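You operate a simulated robot arm through the tools that you are given. There is no shell and no other tool. Be economical: measure what you need, move in short steps, check, and stop when the job is done.

You run a simulated robot arm. Do the job below in one go: nothing can be reset, and whatever is moved stays where it is left.

Task
Put the thawed pack in the white dish and shut the freezer drawer.
Fine: the wet pack, to cook now, not the frosted one; then press the alarm button and the blue button.

Only the result counts: the job must be done as asked and must still hold three seconds after the hand-in. Knocking over, shifting, dropping, spilling or breaking anything else fails it.

Robot
A 7-joint arm with a two-finger parallel gripper, fixed in place. Base frame: the origin is at the foot of the arm, x ahead of it, y to its left, z up; the work surface is at about z = 391. Lengths are in mm, angles in degrees, forces in N, time in s.
With the tool pointing down near the work surface it reaches from about 100 to 680 mm from the base axis. Its first joint turns from -115.0 to 115.0 degrees. Payload 3.91 kg.
The TCP is the grasp point between the finger pads, 30 mm short of the fingertips. In the tool frame z runs along the fingers and y along their closing line. Largest opening 110 mm; finger width 20, thickness 10; the body of the gripper, 48 by 112 mm, starts 55 mm behind the TCP.
Orientation is that of the tool frame in the base frame, as a unit quaternion [w, x, y, z]. With the fingers straight down and closing along the base's y, the tool's x points along the base's -x, its y along +y and its z along -z.

Tools
- The arm moves only by the tool arm_command. Its argument "moves" is one flat list of numbers, 6 for each row, row after row: the shift along the base's x, y, z in units of 50 mm (1.0 is 50 mm), then the turn, a rotation vector about the base's x, y, z in units of 6 degrees (1.0 is 6 degrees). In form: [dx, dy, dz, rx, ry, rz, dx, dy, dz, rx, ry, rz, ...]. A call has 1 to 12 rows; each row shifts and turns the commanded pose from where the row before left it. "gripper" is the gripper command, from -1 (fully open) to 1 (shut), values between in proportion, set as the call begins (left out, the last holds). A call with a number of a shift or a turn outside -1 to 1 is refused whole. Each row takes 0.2 s and may step no farther than 50 mm and 8.6 degrees from the row before; otherwise, or with a gripper value out of range, the whole call is refused. Where a pose cannot be reached the arm comes as near as it can. A force on the tool above 90 N (or 10 N above the force at the start of the call, whichever is more), or a blocked arm, ends the call early, and 0.2 s more pass. The fingers move at their own pace (about 108 mm/s each) and stop on an object; they squeeze with about 43 N. The grip force told is the motor's: it shows also when the fingers shut on nothing. Time passes only in rows, and 0.2 s behind the last, so rows that do not move let the fingers close. The reply holds the time, the measured pose of the TCP, the force on the tool along the base axes, the opening and the grip force, in the units named above and with some noise, with the torque about the TCP (base axes, N m) and any sound that the robot's microphone picked up.
- Cameras (640 x 400 px; columns grow to the right, rows downward): "scene" is fixed at [399.9, 499.1, 1338.2]; the picture's right is [-0.99, -0.12, 0.00], its down [-0.07, 0.58, -0.81] and it looks along [0.10, -0.81, -0.58] (base axes); focal length 226 px, centre (320, 200). "wrist" rides on the gripper at [72, 17, -103] in the tool frame; the picture's right is [-0.23, 0.97, 0.00], its down [-0.76, -0.18, -0.62] and it looks along [-0.61, -0.14, 0.78] (tool axes); focal length 222 px, centre (320, 200). There is no depth. A picture from a camera that has moved, and an enlarged one, comes with that camera's place and axes in the base frame and with its lens.
- grab_frame(camera): a new picture of that camera. It takes no simulated time.
- lift_body(by): slides the trunk up (or, below 0, down) by that many mm; the arm rides with it, the base frame stays. It gives what a move gives, with no picture.
- zoom(camera, box): a new picture of the part [left, top, right, bottom] of that camera's present view, enlarged. It takes no simulated time.
- close_job(): hands the job in; it is judged then, once.

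Go step by step. Nothing tells you positions but the pictures and the camera data: compare them with the known pose of the tool, close in by small moves and look again before you grip or let go. The budget is 120 turns and 76 pictures, counting those below and the enlarged ones. Unless the task says otherwise, let go and move clear before handing in, and close with one line.

The tools are called after "Request:" by a JSON object that holds its "method" and its "body". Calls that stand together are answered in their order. arm_command: Moves the arm, as the interface text tells. Its arguments: {"type":"object","properties":{"moves":{"type":"array","items":{"type":"number"}},"gripper":{"type":"number"}},"required":["moves"]} The other tools are called the same way: lift_body (by) slides the trunk up or down; grab_frame (camera) takes a picture; zoom (camera, box) takes an enlarged picture of a part of a camera's view; close_job () hands the job in.

At the start:

```text
time_s: 0.0
eef_pos: [495.8, 223.2, 1219.1]
tcp_rot: [0.0, 0.0, 1.0, 0.0]
ft_force: [-0.4, -0.1, -0.3]
moment: [-0.04, 0.0, 0.0]
gripper_width: 110.2
gripper_force: 0.0
trunk travel left (down, up): [-550.0, 440.0]
```

scene: 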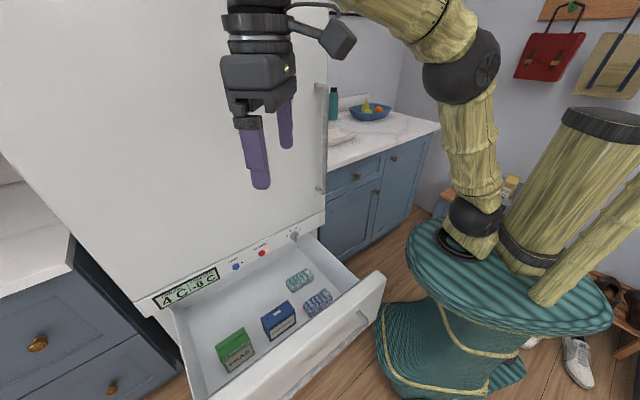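
wrist: 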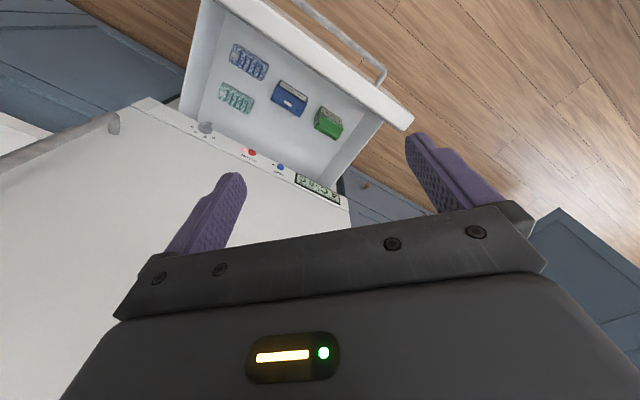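

The freezer drawer is open with packs in it, with a panel (blue, red buttons and a knob) above it. I'll zoom in to tell the packs apart and find the white dish.

Request:
{"method": "zoom", "body": {"camera": "scene", "box": [150, 220, 390, 370]}}

Request:
{"method": "zoom", "body": {"camera": "scene", "box": [300, 70, 460, 170]}}

Request:
{"method": "zoom", "body": {"camera": "wrist", "box": [160, 0, 420, 210]}}

```text
2.67 times, centred on (270, 295) of scene
camera zoom: at [399.9, 499.1, 1338.2], right [-0.99, -0.12, 0.0], down [-0.07, 0.58, -0.81], along [0.1, -0.81, -0.58], focal length 604 px, centre (453, -53)
```

zoom: 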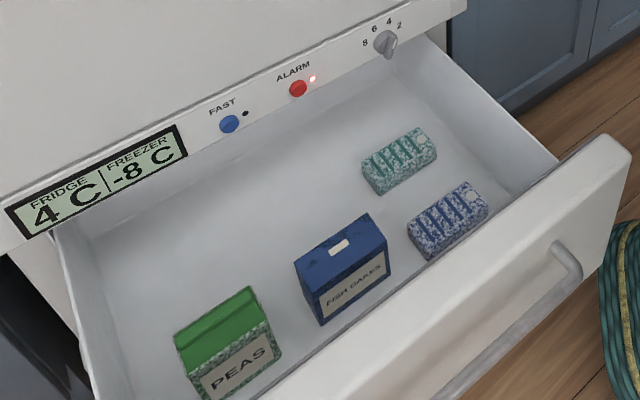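

```text
4.00 times, centred on (380, 120) of scene
camera zoom: at [399.9, 499.1, 1338.2], right [-0.99, -0.12, 0.0], down [-0.07, 0.58, -0.81], along [0.1, -0.81, -0.58], focal length 906 px, centre (80, 520)
```

zoom: 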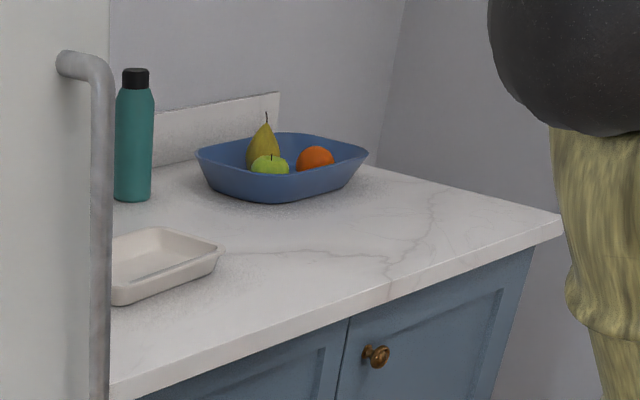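

```text
1.90 times, centred on (290, 105) of wrist
camera zoom: at [423.4, 239.4, 1323.7], right [0.23, 0.97, 0.0], down [0.76, -0.18, 0.62], along [0.61, -0.14, -0.78], focal length 423 px, centre (377, 381)
```

zoom: 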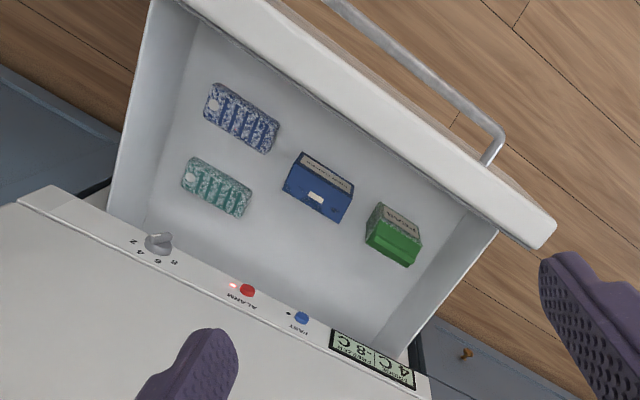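

I place the alarm button near [679,-32,706], the blue button near [748,36,702] and the packs around z 450–540. I'll lower the trunk and turn the tool square to the fridge for a closer look.

Request:
{"method": "lift_body", "body": {"by": -350}}

Request:
{"method": "arm_command", "body": {"moves": [-0.3, -0.08, 0, 0, 0, -1, -0.3, -0.08, 0, 0, 0, -1, -0.3, -0.08, 0, 0, 0, -1, -0.3, -0.08, 0, 0, 0, -1, -0.3, -0.08, 0, 0, 0, -1, -0.3, -0.08, 0, 0, 0, -1, -0.3, -0.08, 0, 0, 0, -1, -0.3, -0.08, 0, 0, 0, -0.5]}}

Request:
{"method": "grab_frame", "body": {"camera": "wrist"}}

Request:
{"method": "grab_frame", "body": {"camera": "scene"}}

```text
time_s: 3.4
eef_pos: [495.5, 222.6, 869.7]
tcp_rot: [0.0, 0.0, 1.0, -0.001]
ft_force: [0.5, -0.5, -0.6]
moment: [0.01, 0.02, 0.02]
gripper_width: 110.1
gripper_force: 0.1
trunk travel left (down, up): [-200.0, 790.0]
```

```text
time_s: 5.2
eef_pos: [376.0, 189.1, 872.0]
tcp_rot: [0.001, 0.383, 0.924, 0.0]
ft_force: [0.1, 0.4, 0.0]
moment: [0.0, 0.0, 0.01]
gripper_width: 110.2
gripper_force: 0.0
trunk travel left (down, up): [-200.0, 790.0]
```

```text
70 pictures are left
camera wrist: at [337.3, 252.9, 974.7], right [0.85, 0.53, 0.0], down [0.41, -0.66, 0.62], along [0.33, -0.53, -0.78], focal length 222 px, centre (320, 200)
```

wrist: 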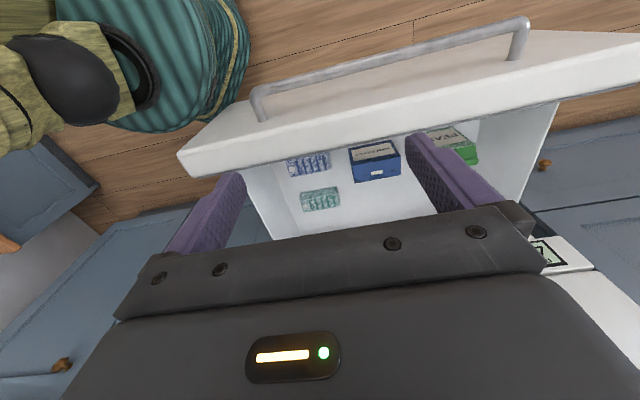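

```text
69 pictures are left
```

scene: 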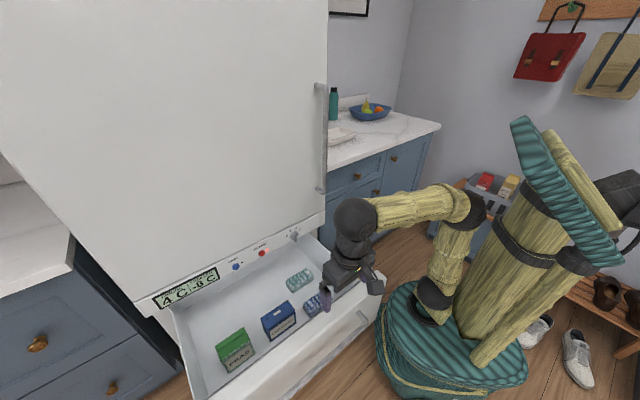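

The view now spans the whole drawer. I'll zoom on the packs to see which is wet.

Request:
{"method": "zoom", "body": {"camera": "wrist", "box": [270, 120, 420, 220]}}

Request:
{"method": "zoom", "body": {"camera": "scene", "box": [200, 255, 350, 375]}}

```text
4.00 times, centred on (345, 170) of wrist
camera zoom: at [337.3, 252.9, 974.7], right [0.85, 0.53, 0.0], down [0.41, -0.66, 0.62], along [0.33, -0.53, -0.78], focal length 888 px, centre (220, 320)
```

zoom: 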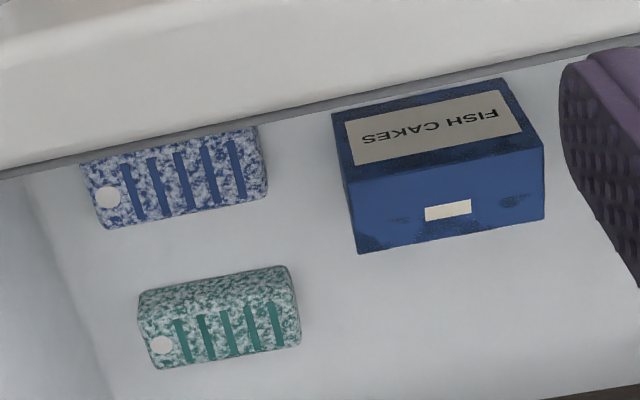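

```text
3.33 times, centred on (275, 315) of scene
camera zoom: at [399.9, 499.1, 1338.2], right [-0.99, -0.12, 0.0], down [-0.07, 0.58, -0.81], along [0.1, -0.81, -0.58], focal length 755 px, centre (470, -183)
```

zoom: 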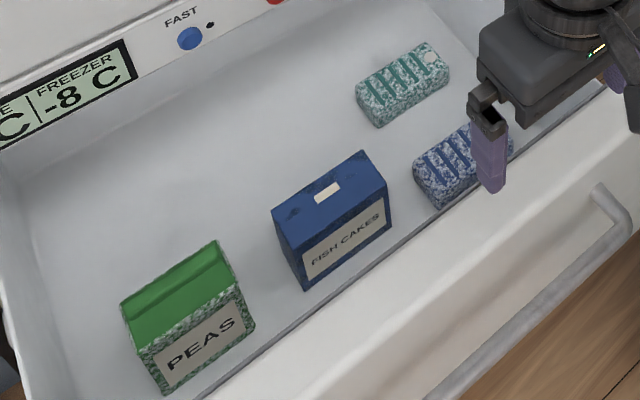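

The two striped items are gel ice packs; the food is fish cakes (clean, dark wet patches) and peas (speckled frost on the sides). I'll move nearer to confirm.

Request:
{"method": "arm_command", "body": {"moves": [0.76, 0.5, -0.6, 0, 0, 0, 0.76, 0.5, -0.6, 0, 0, 0, 0, 0, -0.6, 0, 0, 0]}}

Request:
{"method": "grab_frame", "body": {"camera": "wrist"}}

Request:
{"method": "zoom", "body": {"camera": "wrist", "box": [220, 80, 460, 230]}}

```text
refused: row 1 steps farther than a row can; nothing moved
```

```text
66 pictures are left
camera wrist: at [337.3, 252.9, 974.7], right [0.85, 0.53, 0.0], down [0.41, -0.66, 0.62], along [0.33, -0.53, -0.78], focal length 222 px, centre (320, 200)
```

wrist: 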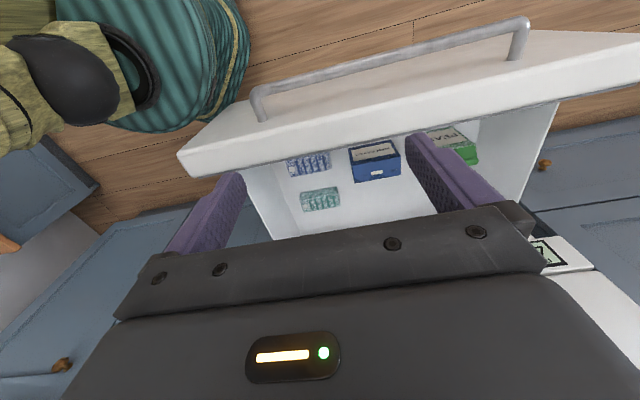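

```text
2.67 times, centred on (340, 155) of wrist
camera zoom: at [337.3, 252.9, 974.7], right [0.85, 0.53, 0.0], down [0.41, -0.66, 0.62], along [0.33, -0.53, -0.78], focal length 592 px, centre (267, 320)
```

zoom: 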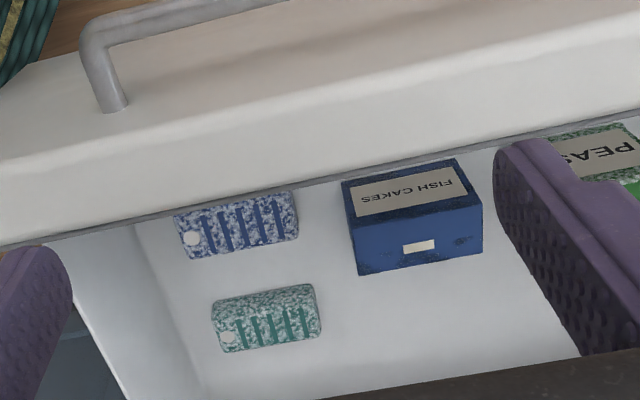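

The step was too long per row; I'll split it up.

Request:
{"method": "arm_command", "body": {"moves": [0.5, 0.33, -0.5, 0, 0, 0, 0.5, 0.33, -0.5, 0, 0, 0, 0.5, 0.33, -0.5, 0, 0, 0, 0, 0, -0.3, 0, 0, 0]}}

Request:
{"method": "zoom", "body": {"camera": "wrist", "box": [200, 60, 480, 235]}}

```text
time_s: 6.2
eef_pos: [452.3, 239.3, 780.1]
tcp_rot: [0.001, 0.383, 0.924, 0.0]
ft_force: [-0.1, 0.7, -1.3]
moment: [-0.01, 0.0, 0.01]
gripper_width: 110.2
gripper_force: 0.0
trunk travel left (down, up): [-200.0, 790.0]
```

```text
2.29 times, centred on (340, 148) of wrist
camera zoom: at [413.6, 301.8, 883.5], right [0.85, 0.53, 0.0], down [0.41, -0.66, 0.62], along [0.33, -0.53, -0.78], focal length 508 px, centre (274, 320)
```

zoom: 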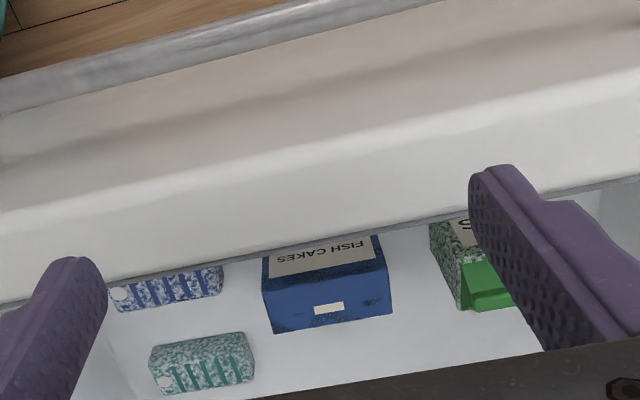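

Fish cakes is the unfrosted, wet pack: top at z≈496, spanning u 434–548 along the fridge face and 57 mm deep. I'll turn the gripper so it closes across the 57 mm side and go above it.

Request:
{"method": "arm_command", "body": {"moves": [0.2, -0.2, 0, 0, 0, 1, 0.2, -0.2, 0, 0, 0, 1, 0.2, -0.2, 0, 0, 0, 1, 0.2, -0.2, 0, 0, 0, 1, 0.2, -0.2, 0, 0, 0, 1, 0.2, -0.2, 0, 0, 0, 1, 0.2, -0.2, 0, 0, 0, 1, 0.2, -0.2, 0, 0, 0, 1], "gripper": -0.6}}

Request:
{"method": "arm_command", "body": {"moves": [0.22, -0.22, 0, 0, 0, 1, 0.22, -0.22, 0, 0, 0, 1, 0.22, -0.22, 0, 0, 0, 1, 0.22, -0.22, 0, 0, 0, 1, 0.22, -0.22, 0, 0, 0, 1, 0.22, -0.22, 0, 0, 0, 1, 0.22, -0.2, 0, 0, 0, 1]}}

Request:
{"method": "grab_frame", "body": {"camera": "wrist"}}

Request:
{"method": "grab_frame", "body": {"camera": "scene"}}

```text
time_s: 8.0
eef_pos: [530.3, 159.1, 781.1]
tcp_rot: [0.0, -0.027, 1.0, 0.0]
ft_force: [1.0, 0.3, -0.2]
moment: [-0.03, -0.03, 0.0]
gripper_width: 88.1
gripper_force: 0.1
trunk travel left (down, up): [-200.0, 790.0]
```

```text
time_s: 9.6
eef_pos: [606.7, 81.8, 778.3]
tcp_rot: [0.001, -0.385, 0.923, 0.0]
ft_force: [0.4, 0.0, 0.2]
moment: [0.0, -0.01, -0.01]
gripper_width: 88.1
gripper_force: 0.1
trunk travel left (down, up): [-200.0, 790.0]
```

```text
63 pictures are left
camera wrist: at [544.9, 43.0, 882.8], right [-0.53, 0.85, 0.0], down [0.66, 0.41, 0.62], along [0.53, 0.33, -0.78], focal length 222 px, centre (320, 200)
```

wrist: 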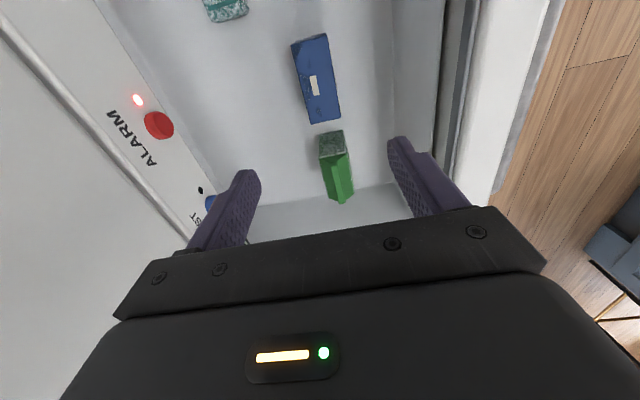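

```text
62 pictures are left
```

scene: 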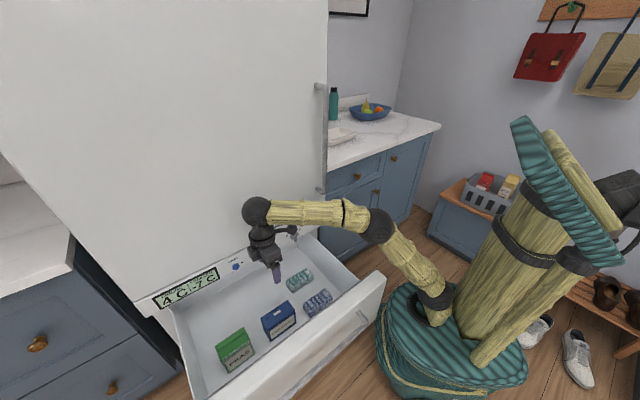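

The pack's centre comes out at u≈490, n≈-376, i.e. [612, 80]. I'll line up and lower with the trunk first.

Request:
{"method": "arm_command", "body": {"moves": [0.1, -0.03, 0, 0, 0, 0]}}

Request:
{"method": "lift_body", "body": {"by": -200}}

Request:
{"method": "grab_frame", "body": {"camera": "wrist"}}

Request:
{"method": "grab_frame", "body": {"camera": "scene"}}

```text
time_s: 10.0
eef_pos: [611.4, 81.8, 779.3]
tcp_rot: [0.0, -0.384, 0.923, 0.0]
ft_force: [0.4, -0.1, -0.5]
moment: [-0.01, -0.01, 0.0]
gripper_width: 87.9
gripper_force: 0.0
trunk travel left (down, up): [-200.0, 790.0]
```

```text
time_s: 12.2
eef_pos: [612.1, 81.4, 578.6]
tcp_rot: [0.0, -0.383, 0.924, 0.0]
ft_force: [1.3, -1.2, -0.5]
moment: [-0.03, 0.02, 0.04]
gripper_width: 88.1
gripper_force: 0.0
trunk travel left (down, up): [0.0, 990.0]
```

```text
61 pictures are left
camera wrist: at [549.4, 42.3, 682.8], right [-0.53, 0.85, 0.0], down [0.66, 0.41, 0.62], along [0.53, 0.33, -0.78], focal length 222 px, centre (320, 200)
```

wrist: 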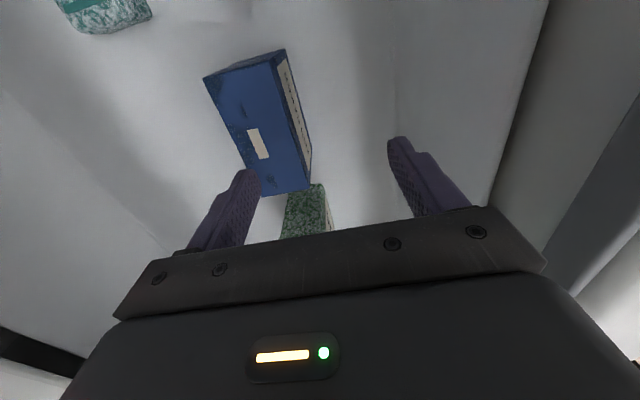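

```text
60 pictures are left
```

scene: 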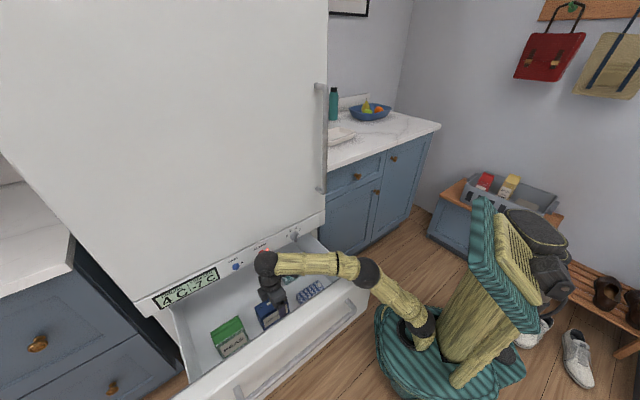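

The drawer seems to have been nudged inward about 50 mm as the arm came down. I'll look closer to see what touches it.

Request:
{"method": "zoom", "body": {"camera": "scene", "box": [150, 220, 390, 400]}}

Request:
{"method": "zoom", "body": {"camera": "scene", "box": [340, 220, 460, 340]}}

```text
2.22 times, centred on (270, 310) of scene
camera zoom: at [399.9, 499.1, 1338.2], right [-0.99, -0.12, 0.0], down [-0.07, 0.58, -0.81], along [0.1, -0.81, -0.58], focal length 503 px, centre (431, -44)
```

zoom: 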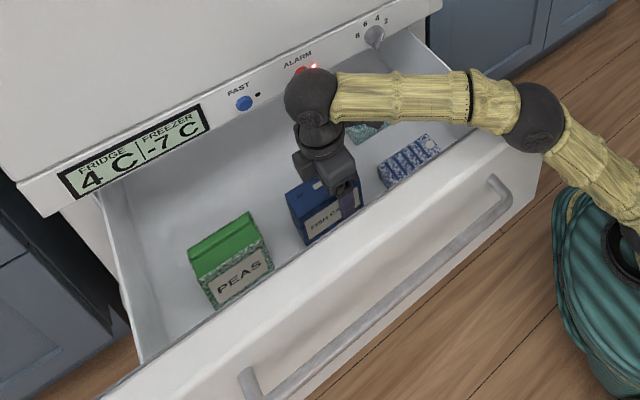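

```text
3.33 times, centred on (400, 280) of scene
camera zoom: at [399.9, 499.1, 1338.2], right [-0.99, -0.12, 0.0], down [-0.07, 0.58, -0.81], along [0.1, -0.81, -0.58], focal length 755 px, centre (53, -67)
```

zoom: 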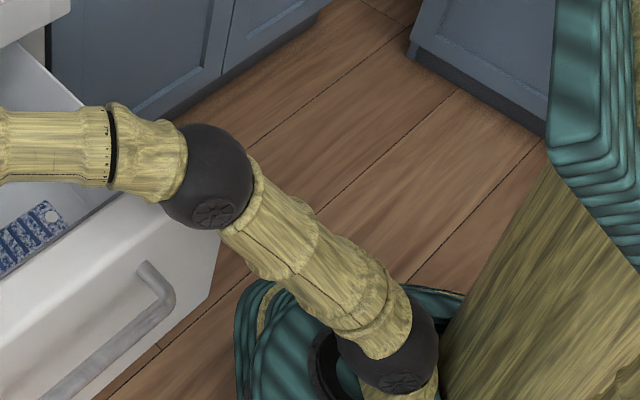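

The elbow touched the drawer front's corner and slid it in about 50 mm. I'll raise the trunk so the elbow stands clear, then reach down with the arm instead.

Request:
{"method": "lift_body", "body": {"by": 200}}

Request:
{"method": "grab_frame", "body": {"camera": "wrist"}}

Request:
{"method": "zoom", "body": {"camera": "scene", "box": [150, 220, 390, 400]}}

```text
time_s: 14.4
eef_pos: [612.4, 81.4, 779.0]
tcp_rot: [0.001, -0.383, 0.924, 0.001]
ft_force: [-0.9, -0.2, 0.0]
moment: [0.02, 0.02, 0.02]
gripper_width: 88.3
gripper_force: 0.0
trunk travel left (down, up): [-200.0, 790.0]
```

```text
57 pictures are left
camera wrist: at [549.4, 42.4, 882.9], right [-0.53, 0.85, 0.0], down [0.66, 0.41, 0.62], along [0.53, 0.33, -0.78], focal length 222 px, centre (320, 200)
```

wrist: 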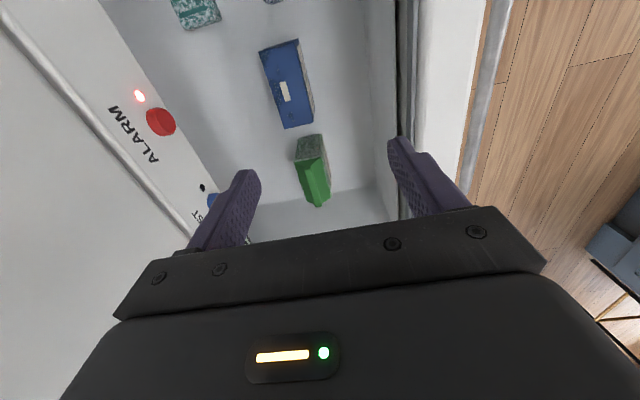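

```text
2.22 times, centred on (270, 310) of scene
camera zoom: at [399.9, 499.1, 1338.2], right [-0.99, -0.12, 0.0], down [-0.07, 0.58, -0.81], along [0.1, -0.81, -0.58], focal length 503 px, centre (431, -44)
```

zoom: 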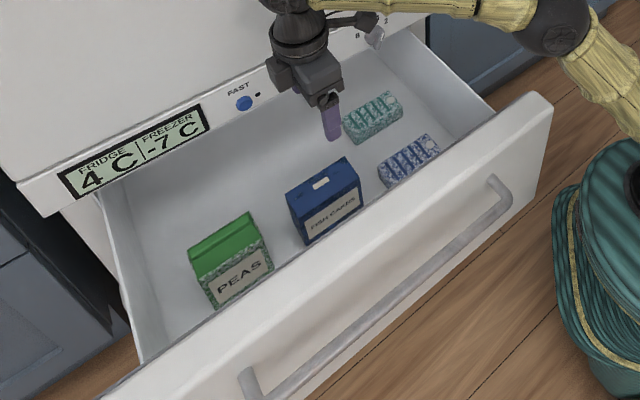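

The pack is now centred near u=490, n=-427 ([648, 45]). I'll position slightly to the front of it with the fingers fully open and reach down with the arm.

Request:
{"method": "arm_command", "body": {"moves": [0.31, -0.32, 0, 0, 0, 0, 0.31, -0.32, 0, 0, 0, 0, 0, 0, -0.8, 0, 0, 0, 0, 0, -0.8, 0, 0, 0, 0, 0, -0.8, 0, 0, 0, 0, 0, -0.8, 0, 0, 0], "gripper": -1}}

Request:
{"method": "grab_frame", "body": {"camera": "wrist"}}

Request:
{"method": "grab_frame", "body": {"camera": "scene"}}

```text
time_s: 15.8
eef_pos: [645.0, 49.0, 620.1]
tcp_rot: [0.0, -0.383, 0.924, 0.001]
ft_force: [-1.0, 0.5, 0.0]
moment: [0.0, -0.01, 0.01]
gripper_width: 109.8
gripper_force: 0.1
trunk travel left (down, up): [-200.0, 790.0]
```

```text
55 pictures are left
camera wrist: at [581.7, 10.8, 724.3], right [-0.53, 0.85, 0.0], down [0.66, 0.41, 0.62], along [0.53, 0.33, -0.78], focal length 222 px, centre (320, 200)
```

wrist: 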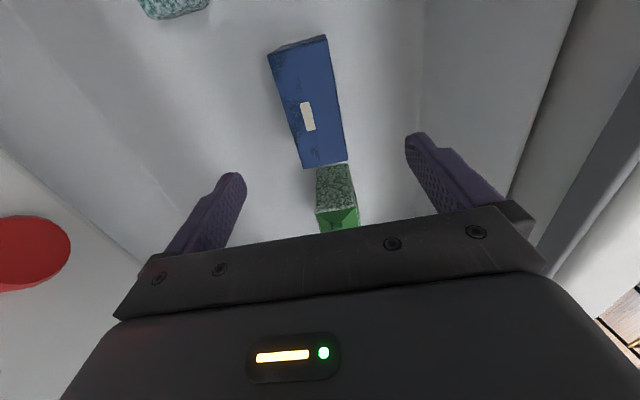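

```text
54 pictures are left
```

scene: 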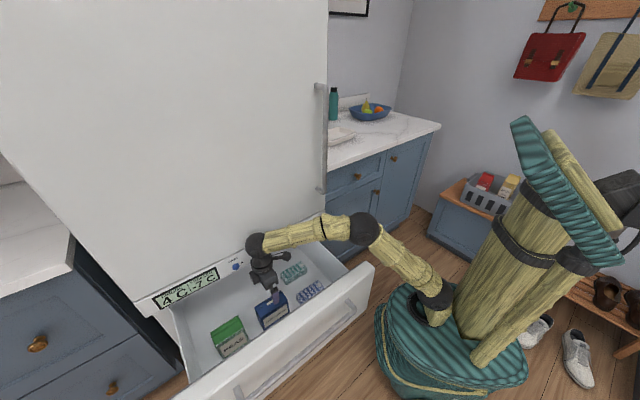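

The pack lies as expected between the open fingers (bar at n≈-432, TCP at -421). I'll go down to z≈470 and check before closing.

Request:
{"method": "arm_command", "body": {"moves": [0, 0, -0.75, 0, 0, 0, 0, 0, -0.75, 0, 0, 0, 0, 0, -0.75, 0, 0, 0, 0, 0, -0.75, 0, 0, 0]}}

Request:
{"method": "grab_frame", "body": {"camera": "wrist"}}

Request:
{"method": "zoom", "body": {"camera": "scene", "box": [180, 210, 400, 360]}}

```text
time_s: 16.8
eef_pos: [643.5, 50.0, 468.8]
tcp_rot: [0.0, -0.382, 0.924, 0.0]
ft_force: [-0.2, -0.5, 0.5]
moment: [-0.01, 0.01, 0.0]
gripper_width: 110.0
gripper_force: 0.1
trunk travel left (down, up): [-200.0, 790.0]
```

```text
53 pictures are left
camera wrist: at [580.7, 11.1, 572.9], right [-0.53, 0.85, 0.0], down [0.66, 0.41, 0.62], along [0.53, 0.33, -0.78], focal length 222 px, centre (320, 200)
```

wrist: 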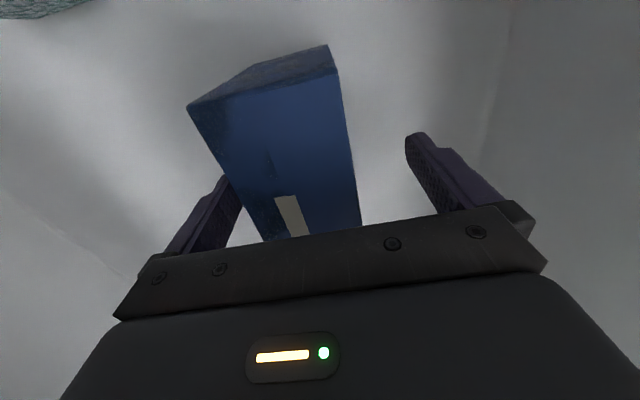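

```text
2.67 times, centred on (290, 285) of scene
camera zoom: at [399.9, 499.1, 1338.2], right [-0.99, -0.12, 0.0], down [-0.07, 0.58, -0.81], along [0.1, -0.81, -0.58], focal length 604 px, centre (400, -27)
```

zoom: 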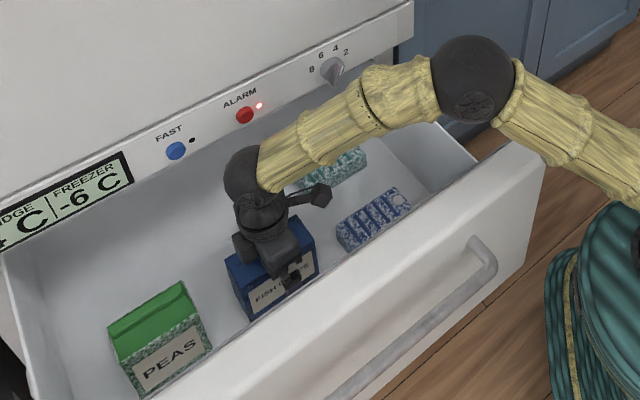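

The pack is between the fingers. Closing.

Request:
{"method": "arm_command", "body": {"moves": [0, 0, 0, 0, 0, 0, 0, 0, 0, 0, 0, 0, 0, 0, 0, 0, 0, 0, 0, 0, 0, 0, 0, 0], "gripper": 1}}

Request:
{"method": "grab_frame", "body": {"camera": "wrist"}}

```text
time_s: 17.8
eef_pos: [643.1, 50.4, 470.5]
tcp_rot: [0.0, -0.383, 0.924, 0.001]
ft_force: [0.5, -0.9, 0.6]
moment: [0.1, -0.13, -0.04]
gripper_width: 55.1
gripper_force: 43.0
trunk travel left (down, up): [-200.0, 790.0]
```

```text
51 pictures are left
camera wrist: at [580.8, 11.0, 572.8], right [-0.53, 0.85, 0.0], down [0.66, 0.41, 0.62], along [0.53, 0.33, -0.78], focal length 222 px, centre (320, 200)
```

wrist: 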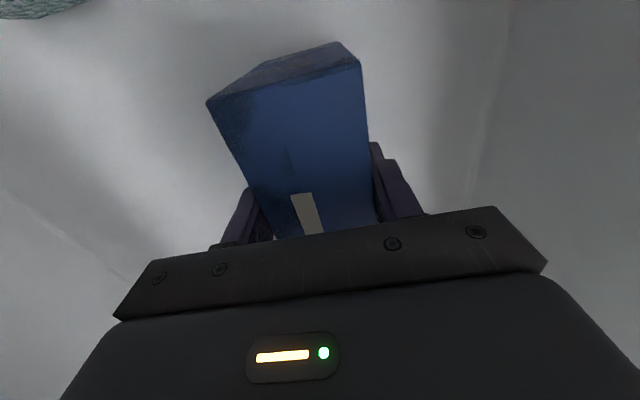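

Gripped at 55 mm with full grip force. Lifting straight up.

Request:
{"method": "arm_command", "body": {"moves": [0, 0, 0.4, 0, 0, 0, 0, 0, 0.6, 0, 0, 0, 0, 0, 0.8, 0, 0, 0, 0, 0, 0.9, 0, 0, 0, 0, 0, 0.9, 0, 0, 0, 0, 0, 0.9, 0, 0, 0, 0, 0, 0.9, 0, 0, 0, 0, 0, 0.9, 0, 0, 0]}}

Request:
{"method": "grab_frame", "body": {"camera": "scene"}}

```text
time_s: 19.6
eef_pos: [644.6, 49.6, 783.1]
tcp_rot: [-0.002, -0.383, 0.924, 0.0]
ft_force: [0.0, -0.3, -3.5]
moment: [0.02, 0.02, 0.01]
gripper_width: 54.9
gripper_force: 43.1
trunk travel left (down, up): [-200.0, 790.0]
```

```text
50 pictures are left
```

scene: 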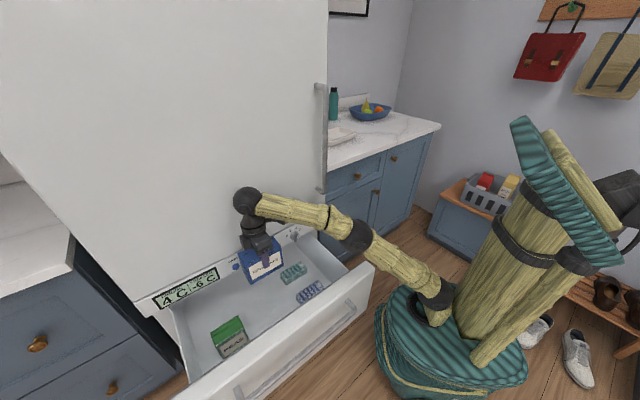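

The pack is lifted cleanly (about 3.5 N). I'll back away from the fridge, raise the trunk, and then look toward the dish.

Request:
{"method": "arm_command", "body": {"moves": [-0.6, 0.6, 0, 0, 0, 0, -0.6, 0.6, 0, 0, 0, 0, -0.6, 0.6, 0, 0, 0, 0, -0.6, 0.6, 0, 0, 0, 0, -0.62, -0.75, 0, 0, 0, 0, -0.62, -0.75, 0, 0, 0, 0, -0.62, -0.75, 0, 0, 0, 0, -0.62, -0.75, 0, 0, 0, 0]}}

Request:
{"method": "lift_body", "body": {"by": 400}}

Request:
{"method": "grab_frame", "body": {"camera": "scene"}}

```text
time_s: 21.4
eef_pos: [398.9, 18.1, 785.0]
tcp_rot: [0.0, -0.383, 0.924, -0.001]
ft_force: [0.9, 0.8, -4.0]
moment: [-0.01, 0.03, 0.0]
gripper_width: 54.8
gripper_force: 43.1
trunk travel left (down, up): [-200.0, 790.0]
```

```text
time_s: 25.2
eef_pos: [399.0, 17.6, 1183.6]
tcp_rot: [0.0, -0.383, 0.924, 0.001]
ft_force: [-0.6, -0.6, -2.9]
moment: [-0.01, -0.01, -0.02]
gripper_width: 54.7
gripper_force: 42.5
trunk travel left (down, up): [-600.0, 390.0]
```

```text
49 pictures are left
```

scene: 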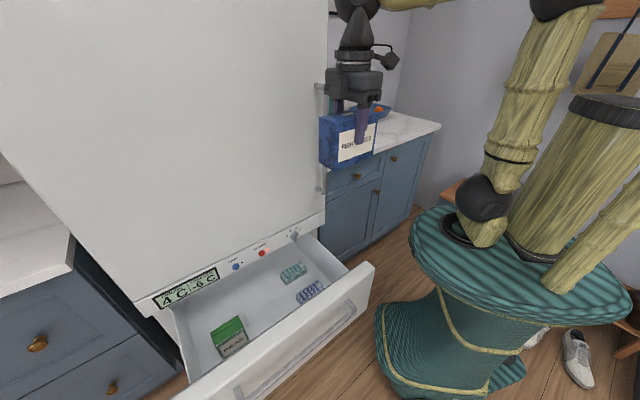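

I'll swing toward the counter side, keeping well off the fridge handle and turning the hand so the camera faces the dish.

Request:
{"method": "arm_command", "body": {"moves": [-0.2, -0.42, 0, 0, 0, -1, -0.2, -0.42, 0, 0, 0, -1, -0.2, -0.42, 0, 0, 0, -1, -0.2, -0.42, 0, 0, 0, -1, -0.2, -0.42, 0, 0, 0, -1, -0.2, -0.42, 0, 0, 0, -1, -0.2, -0.42, 0, 0, 0, -1]}}

Request:
{"method": "arm_command", "body": {"moves": [-0.22, -0.28, 0, 0, 0, -1, -0.22, -0.28, 0, 0, 0, -1, -0.22, -0.28, 0, 0, 0, -1, -0.22, -0.28, 0, 0, 0, -1, -0.22, -0.28, 0, 0, 0, -1, -0.22, -0.28, 0, 0, 0, -1, -0.22, -0.28, 0, 0, 0, -1, -0.22, -0.28, 0, 0, 0, -1]}}

Request:
{"method": "grab_frame", "body": {"camera": "wrist"}}

Request:
{"method": "grab_frame", "body": {"camera": "scene"}}

```text
time_s: 26.8
eef_pos: [328.0, -129.9, 1183.9]
tcp_rot: [0.0, -0.026, 1.0, 0.0]
ft_force: [-0.7, 0.7, -3.4]
moment: [-0.02, 0.0, -0.01]
gripper_width: 54.7
gripper_force: 42.5
trunk travel left (down, up): [-600.0, 390.0]
```

```text
time_s: 28.6
eef_pos: [240.8, -242.5, 1185.1]
tcp_rot: [0.0, 0.384, 0.923, 0.001]
ft_force: [-0.5, -0.4, -3.4]
moment: [0.02, -0.03, 0.02]
gripper_width: 55.0
gripper_force: 42.7
trunk travel left (down, up): [-600.0, 390.0]
```

```text
48 pictures are left
camera wrist: at [201.6, -178.9, 1289.1], right [0.85, 0.53, 0.0], down [0.41, -0.66, 0.62], along [0.33, -0.53, -0.78], focal length 222 px, centre (320, 200)
```

wrist: 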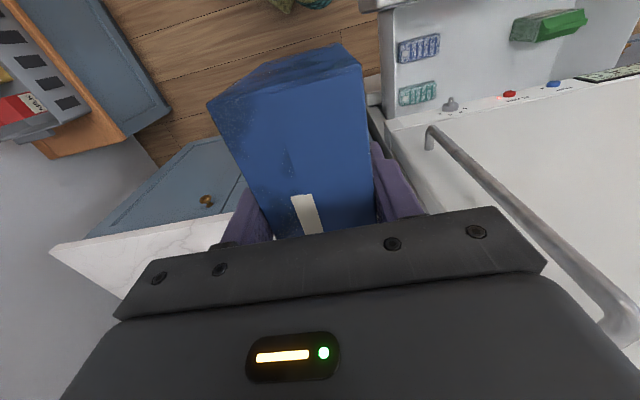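

```text
47 pictures are left
```

scene: 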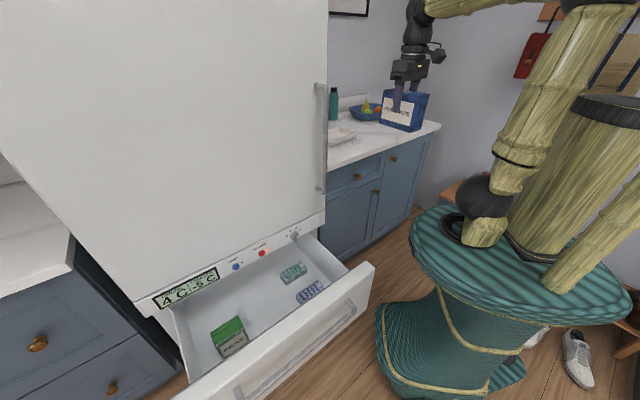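

The held pack hides the dish, and the counter top triangulates to about z=910. I'll go a little higher and closer and turn the wrist so the dish appears beside the pack.

Request:
{"method": "lift_body", "body": {"by": 110}}

Request:
{"method": "arm_command", "body": {"moves": [0.19, -0.24, 0, 0, 0, -1, 0.19, -0.24, 0, 0, 0, -1, 0.19, -0.24, 0, 0, 0, -1, 0.19, -0.24, 0, 0, 0, -1, 0.19, -0.24, 0, 0, 0, -1, 0.19, -0.24, 0, 0, 0, -1, 0.19, -0.24, 0, 0, 0, -1, 0.19, -0.24, 0, 0, 0, -1, 0.19, -0.24, 0, 0, 0, -1, 0.19, -0.24, 0, 0, 0, -1, 0.19, -0.24, 0, 0, 0, -1, 0.19, -0.24, 0, 0, 0, -0.67]}}

Request:
{"method": "grab_frame", "body": {"camera": "wrist"}}

```text
time_s: 30.0
eef_pos: [241.0, -242.5, 1296.1]
tcp_rot: [0.0, 0.383, 0.924, -0.001]
ft_force: [-0.1, -0.8, -3.5]
moment: [0.01, -0.01, 0.01]
gripper_width: 54.7
gripper_force: 43.3
trunk travel left (down, up): [-710.0, 280.0]
```

```text
time_s: 32.6
eef_pos: [357.1, -388.3, 1292.6]
tcp_rot: [-0.001, 0.844, 0.537, -0.001]
ft_force: [0.6, -0.3, -2.9]
moment: [0.03, 0.02, 0.03]
gripper_width: 54.7
gripper_force: 43.2
trunk travel left (down, up): [-710.0, 280.0]
```

```text
46 pictures are left
camera wrist: at [402.3, -328.8, 1397.2], right [0.79, -0.62, 0.0], down [-0.48, -0.62, 0.62], along [-0.39, -0.49, -0.78], focal length 222 px, centre (320, 200)
```

wrist: 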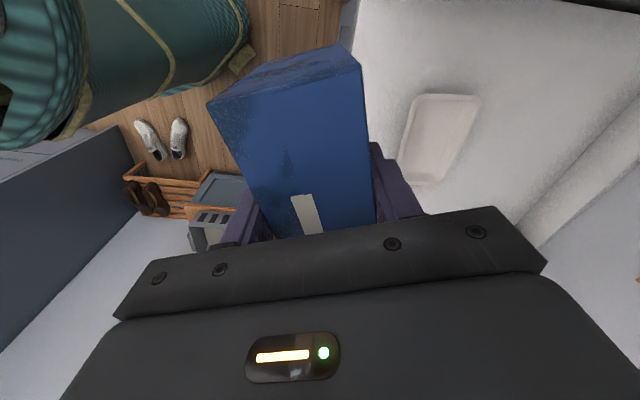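

The dish is clear now: about 190×130 mm, centred near [466,-644] with its rim near z=940 and its long side at about 54° in x-y. I'll stretch toward it high up, aligning the pack's long side with the dish's, to see how far the arm reaches.

Request:
{"method": "arm_command", "body": {"moves": [0.35, -0.78, 0, 0, 0, -0.3, 0.35, -0.78, 0, 0, 0, -0.3, 0.35, -0.78, 0, 0, 0, -0.3, 0.35, -0.78, 0, 0, 0, -0.3, 0.35, -0.78, 0, 0, 0, -0.3, 0.35, -0.78, 0, 0, 0, -0.3]}}

Request:
{"method": "grab_frame", "body": {"camera": "scene"}}

Request:
{"method": "grab_frame", "body": {"camera": "wrist"}}

```text
time_s: 34.0
eef_pos: [399.6, -516.1, 1254.1]
tcp_rot: [0.0, 0.889, 0.459, 0.0]
ft_force: [-0.7, 0.4, -4.1]
moment: [0.0, 0.02, 0.0]
gripper_width: 55.0
gripper_force: 42.9
out of reach, approached as far as the arm can: row 3, 4, 5, 6
trunk travel left (down, up): [-710.0, 280.0]
```

```text
45 pictures are left
```

scene: 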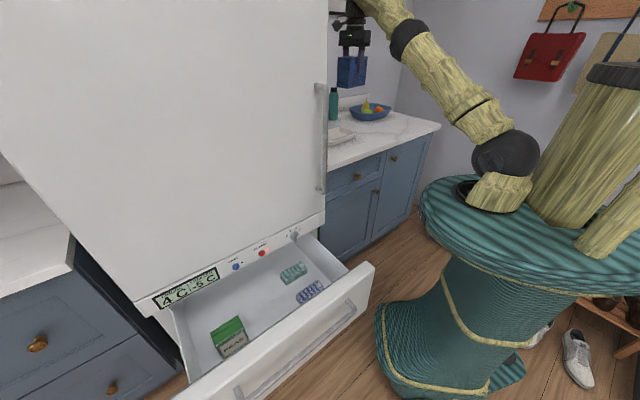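

```text
44 pictures are left
camera wrist: at [455.8, -466.9, 1357.9], right [0.66, -0.75, 0.0], down [-0.59, -0.52, 0.62], along [-0.47, -0.41, -0.78], focal length 222 px, centre (320, 200)
```

wrist: 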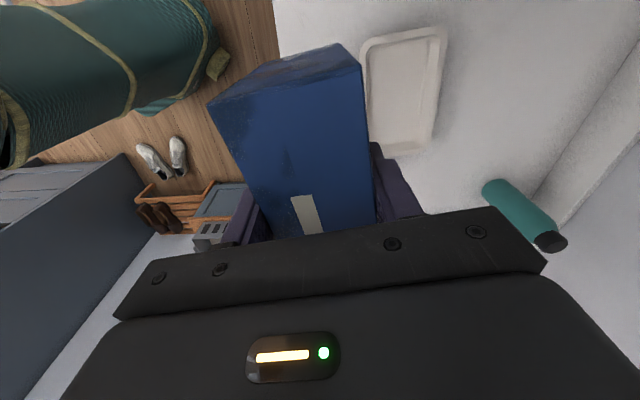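

The arm runs out at r≈653 up here, but it gains reach lower down; with about 15° of outward tilt the dish should be attainable. I'll zoom on the dish to measure its inside.

Request:
{"method": "zoom", "body": {"camera": "wrist", "box": [340, 10, 480, 180]}}

Request:
{"method": "zoom", "body": {"camera": "scene", "box": [320, 0, 400, 160]}}

```text
2.35 times, centred on (410, 95) of wrist
camera zoom: at [455.8, -466.9, 1357.9], right [0.66, -0.75, 0.0], down [-0.59, -0.52, 0.62], along [-0.47, -0.41, -0.78], focal length 523 px, centre (108, 447)
```

zoom: 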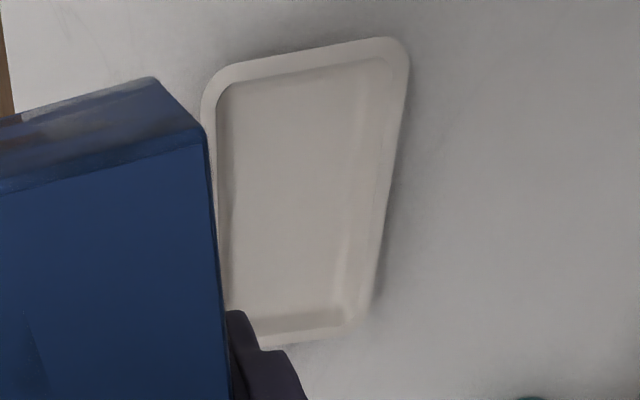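

```text
2.50 times, centred on (360, 80) of scene
camera zoom: at [399.9, 499.1, 1338.2], right [-0.99, -0.12, 0.0], down [-0.07, 0.58, -0.81], along [0.1, -0.81, -0.58], focal length 566 px, centre (220, 500)
```

zoom: 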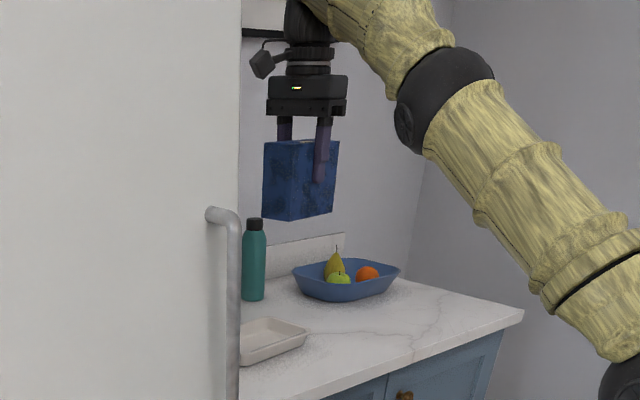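

The box bottom is about 78 mm below the TCP and the dish floor should be around z≈918. I'll lower the arm some and tilt outward 15° about the dish's long axis, then see where it ends up.

Request:
{"method": "arm_command", "body": {"moves": [0, 0, -0.7, -0.29, -0.41, 0, 0, 0, -0.7, -0.29, -0.41, 0, 0, 0, -0.7, -0.29, -0.41, 0, 0, 0, -0.7, -0.29, -0.41, 0, 0, 0, -0.7, -0.29, -0.41, 0]}}

```text
time_s: 35.2
eef_pos: [398.3, -517.8, 1081.9]
tcp_rot: [0.117, 0.882, 0.452, 0.061]
ft_force: [-0.1, 0.4, -3.6]
moment: [0.01, 0.04, 0.01]
gripper_width: 54.6
gripper_force: 43.0
trunk travel left (down, up): [-710.0, 280.0]
```

Tilt is right (fingers lean outward 15°) and the height is 1082. Now I'll move out over the dish.

Request:
{"method": "arm_command", "body": {"moves": [0.34, -0.65, 0, 0, 0, 0, 0.34, -0.65, 0, 0, 0, 0, 0.33, -0.65, 0, 0, 0, 0]}}

Request:
{"method": "grab_frame", "body": {"camera": "wrist"}}

Request:
{"method": "zoom", "body": {"camera": "scene", "box": [300, 40, 460, 180]}}

```text
time_s: 36.0
eef_pos: [449.8, -616.6, 1077.4]
tcp_rot: [0.114, 0.883, 0.451, 0.062]
ft_force: [-0.7, -0.5, -3.5]
moment: [0.02, 0.04, 0.04]
gripper_width: 54.7
gripper_force: 42.9
trunk travel left (down, up): [-710.0, 280.0]
```

```text
41 pictures are left
camera wrist: at [484.1, -552.1, 1181.5], right [0.63, -0.74, 0.25], down [-0.72, -0.43, 0.55], along [-0.3, -0.53, -0.8], focal length 222 px, centre (320, 200)
```

wrist: 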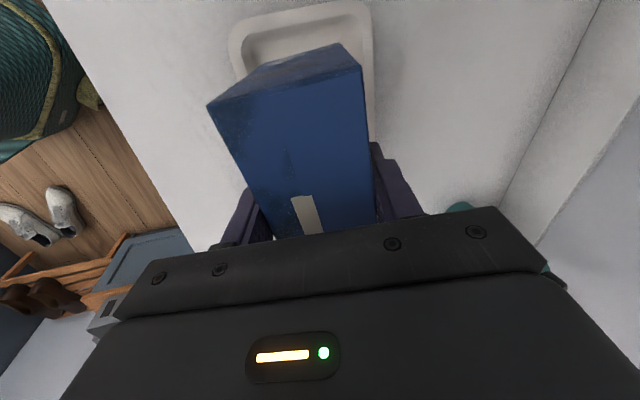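

```text
2.86 times, centred on (380, 110) of scene
camera zoom: at [399.9, 499.1, 1338.2], right [-0.99, -0.12, 0.0], down [-0.07, 0.58, -0.81], along [0.1, -0.81, -0.58], focal length 647 px, centre (149, 457)
```

zoom: 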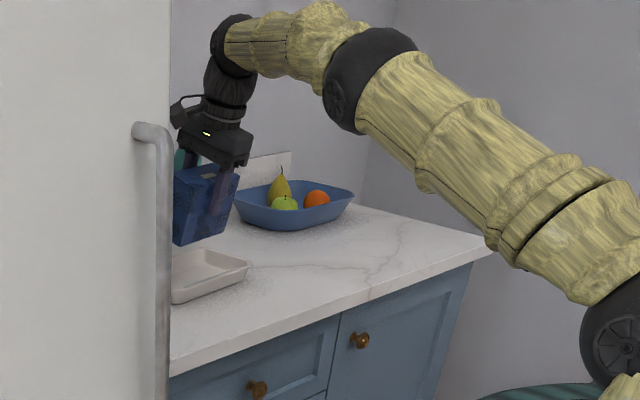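

The arm reaches with room to spare, so I'll try to take most of the tilt out while centring over the dish.

Request:
{"method": "arm_command", "body": {"moves": [0.06, -0.1, 0, 0.29, 0.41, 0, 0.06, -0.1, -0.1, 0.29, 0.41, 0, 0.06, -0.1, -0.1, 0.29, 0.41, 0, 0.06, -0.1, -0.1, 0.29, 0.41, 0, 0.04, -0.05, -0.1, 0.26, 0.37, 0]}}

Request:
{"method": "grab_frame", "body": {"camera": "wrist"}}

Request:
{"method": "zoom", "body": {"camera": "scene", "box": [300, 40, 460, 180]}}

```text
time_s: 37.2
eef_pos: [433.2, -579.7, 1047.9]
tcp_rot: [0.002, 0.89, 0.455, 0.001]
ft_force: [-0.5, 1.1, -3.1]
moment: [-0.02, 0.01, -0.01]
gripper_width: 54.7
gripper_force: 42.6
out of reach, approached as far as the arm can: row 1, 2, 3, 4, 5
trunk travel left (down, up): [-710.0, 280.0]
```

```text
39 pictures are left
camera wrist: at [488.2, -531.6, 1151.7], right [0.66, -0.75, 0.0], down [-0.59, -0.51, 0.62], along [-0.47, -0.41, -0.78], focal length 222 px, centre (320, 200)
```

wrist: 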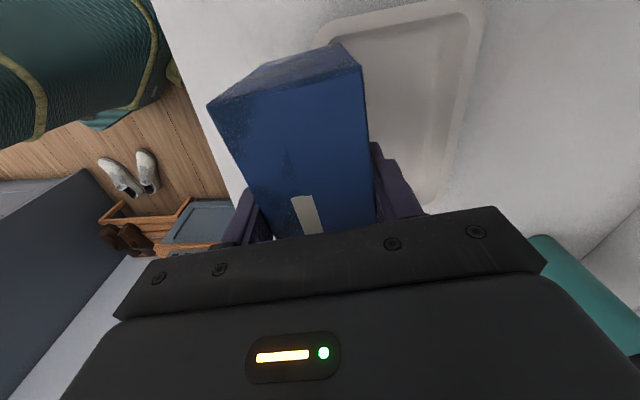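

```text
2.86 times, centred on (380, 110) of scene
camera zoom: at [399.9, 499.1, 1338.2], right [-0.99, -0.12, 0.0], down [-0.07, 0.58, -0.81], along [0.1, -0.81, -0.58], focal length 647 px, centre (149, 457)
```

zoom: 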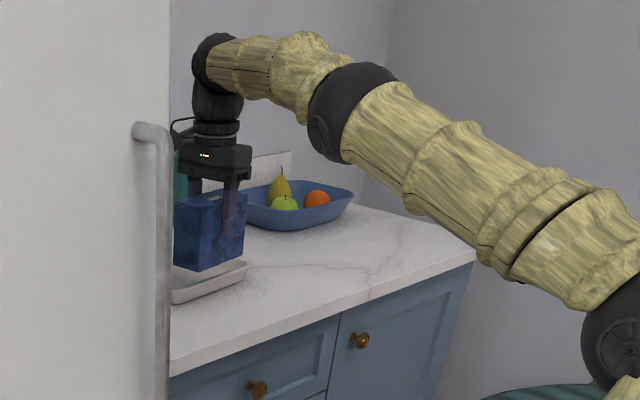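

Vertical reach tops out at r≈724, a little short, so I'll use a 12° tilt with the trunk 60 mm higher and target [455,-619].

Request:
{"method": "lift_body", "body": {"by": 60}}

Request:
{"method": "arm_command", "body": {"moves": [0, 0, 0, -0.29, -0.41, 0, 0, 0, 0, -0.29, -0.41, 0, 0.14, -0.26, -0.2, -0.29, -0.41, 0, 0.14, -0.26, -0.2, -0.29, -0.41, 0, 0.14, -0.26, -0.2, 0, 0, 0, 0, 0, 0, 0, 0, 0]}}

Request:
{"method": "grab_frame", "body": {"camera": "wrist"}}

Request:
{"method": "zoom", "body": {"camera": "scene", "box": [300, 40, 460, 180]}}

```text
time_s: 38.2
eef_pos: [433.0, -580.7, 1108.0]
tcp_rot: [0.002, 0.89, 0.455, 0.001]
ft_force: [0.6, 0.3, -3.7]
moment: [0.0, 0.02, -0.01]
gripper_width: 54.8
gripper_force: 43.1
trunk travel left (down, up): [-770.0, 220.0]
```

```text
time_s: 39.6
eef_pos: [453.8, -619.9, 1078.1]
tcp_rot: [0.096, 0.885, 0.452, 0.05]
ft_force: [0.7, -0.5, -3.8]
moment: [-0.02, 0.02, -0.01]
gripper_width: 54.9
gripper_force: 42.6
trunk travel left (down, up): [-770.0, 220.0]
```

```text
37 pictures are left
camera wrist: at [490.6, -558.1, 1182.6], right [0.64, -0.74, 0.21], down [-0.7, -0.44, 0.57], along [-0.33, -0.51, -0.8], focal length 222 px, centre (320, 200)
```

wrist: 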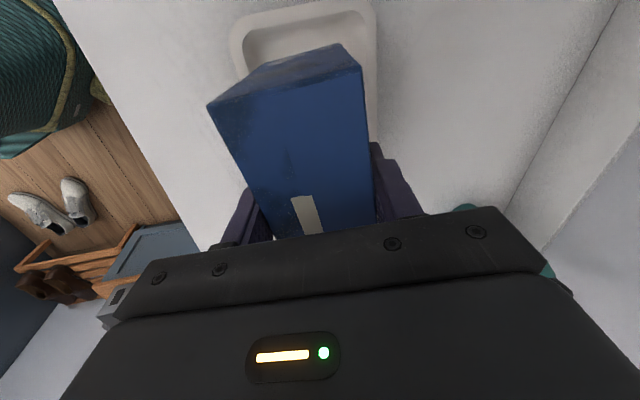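

```text
2.86 times, centred on (380, 110) of scene
camera zoom: at [399.9, 499.1, 1338.2], right [-0.99, -0.12, 0.0], down [-0.07, 0.58, -0.81], along [0.1, -0.81, -0.58], focal length 647 px, centre (149, 457)
```

zoom: 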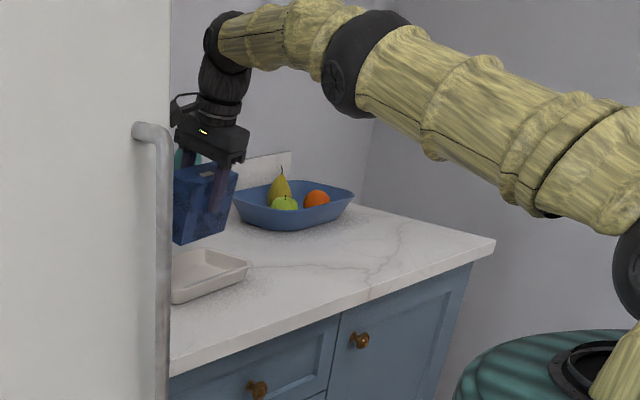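

The dish position agrees with my estimate; the pack's bottom is centred along it and sits slightly to the near side. Lowering most of the way, then by small steps with the force watched.

Request:
{"method": "arm_command", "body": {"moves": [0.08, -0.06, -0.4, 0, 0, 0, 0, 0, -0.4, 0, 0, 0, 0, 0, -0.4, 0, 0, 0, 0, 0, 0, 0, 0, 0]}}

Request:
{"method": "zoom", "body": {"camera": "scene", "box": [310, 70, 400, 160]}}

```text
time_s: 40.6
eef_pos: [457.1, -622.3, 1016.2]
tcp_rot: [0.095, 0.885, 0.453, 0.05]
ft_force: [0.3, 0.4, -3.8]
moment: [0.03, 0.04, -0.04]
gripper_width: 55.1
gripper_force: 42.9
trunk travel left (down, up): [-770.0, 220.0]
```

```text
4.44 times, centred on (355, 115) of scene
camera zoom: at [399.9, 499.1, 1338.2], right [-0.99, -0.12, 0.0], down [-0.07, 0.58, -0.81], along [0.1, -0.81, -0.58], focal length 1006 px, centre (164, 578)
```

zoom: 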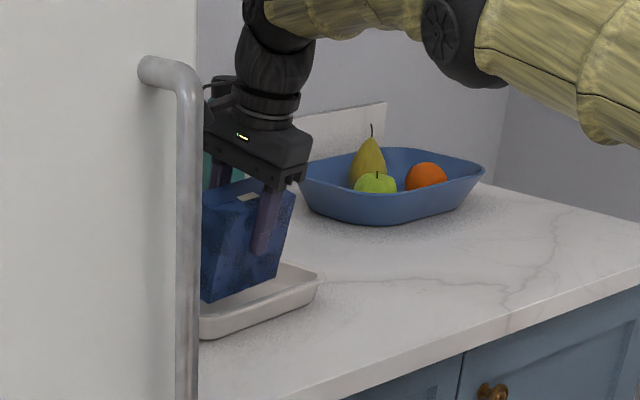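

The pack is just above the dish floor and inside the rim. Easing down.

Request:
{"method": "arm_command", "body": {"moves": [0, 0, -0.1, 0, 0, 0, 0, 0, -0.06, 0, 0, 0, 0, 0, 0, 0, 0, 0]}}

Request:
{"method": "arm_command", "body": {"moves": [0, 0, -0.06, 0, 0, 0, 0, 0, 0, 0, 0, 0]}}

```text
time_s: 41.4
eef_pos: [457.9, -622.5, 1008.9]
tcp_rot: [0.096, 0.885, 0.453, 0.049]
ft_force: [0.3, 0.2, -3.2]
moment: [-0.01, 0.0, -0.03]
gripper_width: 55.0
gripper_force: 43.0
trunk travel left (down, up): [-770.0, 220.0]
```

```text
time_s: 42.0
eef_pos: [458.3, -622.7, 1006.4]
tcp_rot: [0.095, 0.885, 0.452, 0.05]
ft_force: [-1.2, -0.7, -3.9]
moment: [-0.03, 0.01, -0.01]
gripper_width: 55.1
gripper_force: 43.2
trunk travel left (down, up): [-770.0, 220.0]
```

No contact yet at z 1006; I'll continue by 3–4 mm steps.

Request:
{"method": "arm_command", "body": {"moves": [0, 0, -0.07, 0, 0, 0, 0, 0, 0, 0, 0, 0]}}

Request:
{"method": "arm_command", "body": {"moves": [0, 0, -0.06, 0, 0, 0, 0, 0, 0, 0, 0, 0]}}

Request:
{"method": "zoom", "body": {"camera": "scene", "box": [310, 70, 400, 160]}}

```text
time_s: 42.6
eef_pos: [457.1, -621.7, 1003.1]
tcp_rot: [0.095, 0.885, 0.453, 0.049]
ft_force: [0.3, 0.2, -2.5]
moment: [-0.02, 0.04, -0.02]
gripper_width: 55.0
gripper_force: 43.3
trunk travel left (down, up): [-770.0, 220.0]
```

```text
time_s: 43.2
eef_pos: [458.3, -621.4, 999.7]
tcp_rot: [0.096, 0.885, 0.453, 0.05]
ft_force: [-0.4, 0.4, -3.5]
moment: [0.0, 0.02, 0.01]
gripper_width: 54.9
gripper_force: 43.0
trunk travel left (down, up): [-770.0, 220.0]
```

```text
4.44 times, centred on (355, 115) of scene
camera zoom: at [399.9, 499.1, 1338.2], right [-0.99, -0.12, 0.0], down [-0.07, 0.58, -0.81], along [0.1, -0.81, -0.58], focal length 1006 px, centre (164, 578)
```

zoom: 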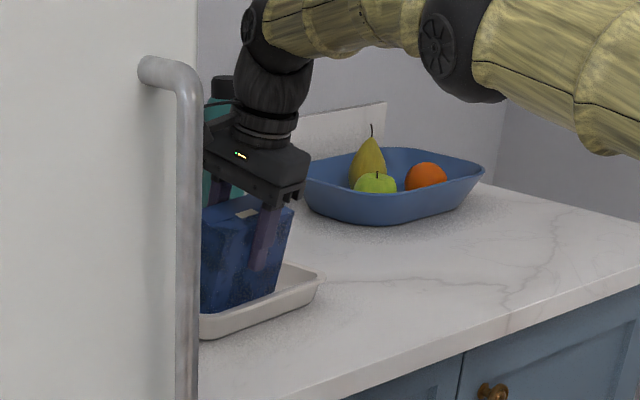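

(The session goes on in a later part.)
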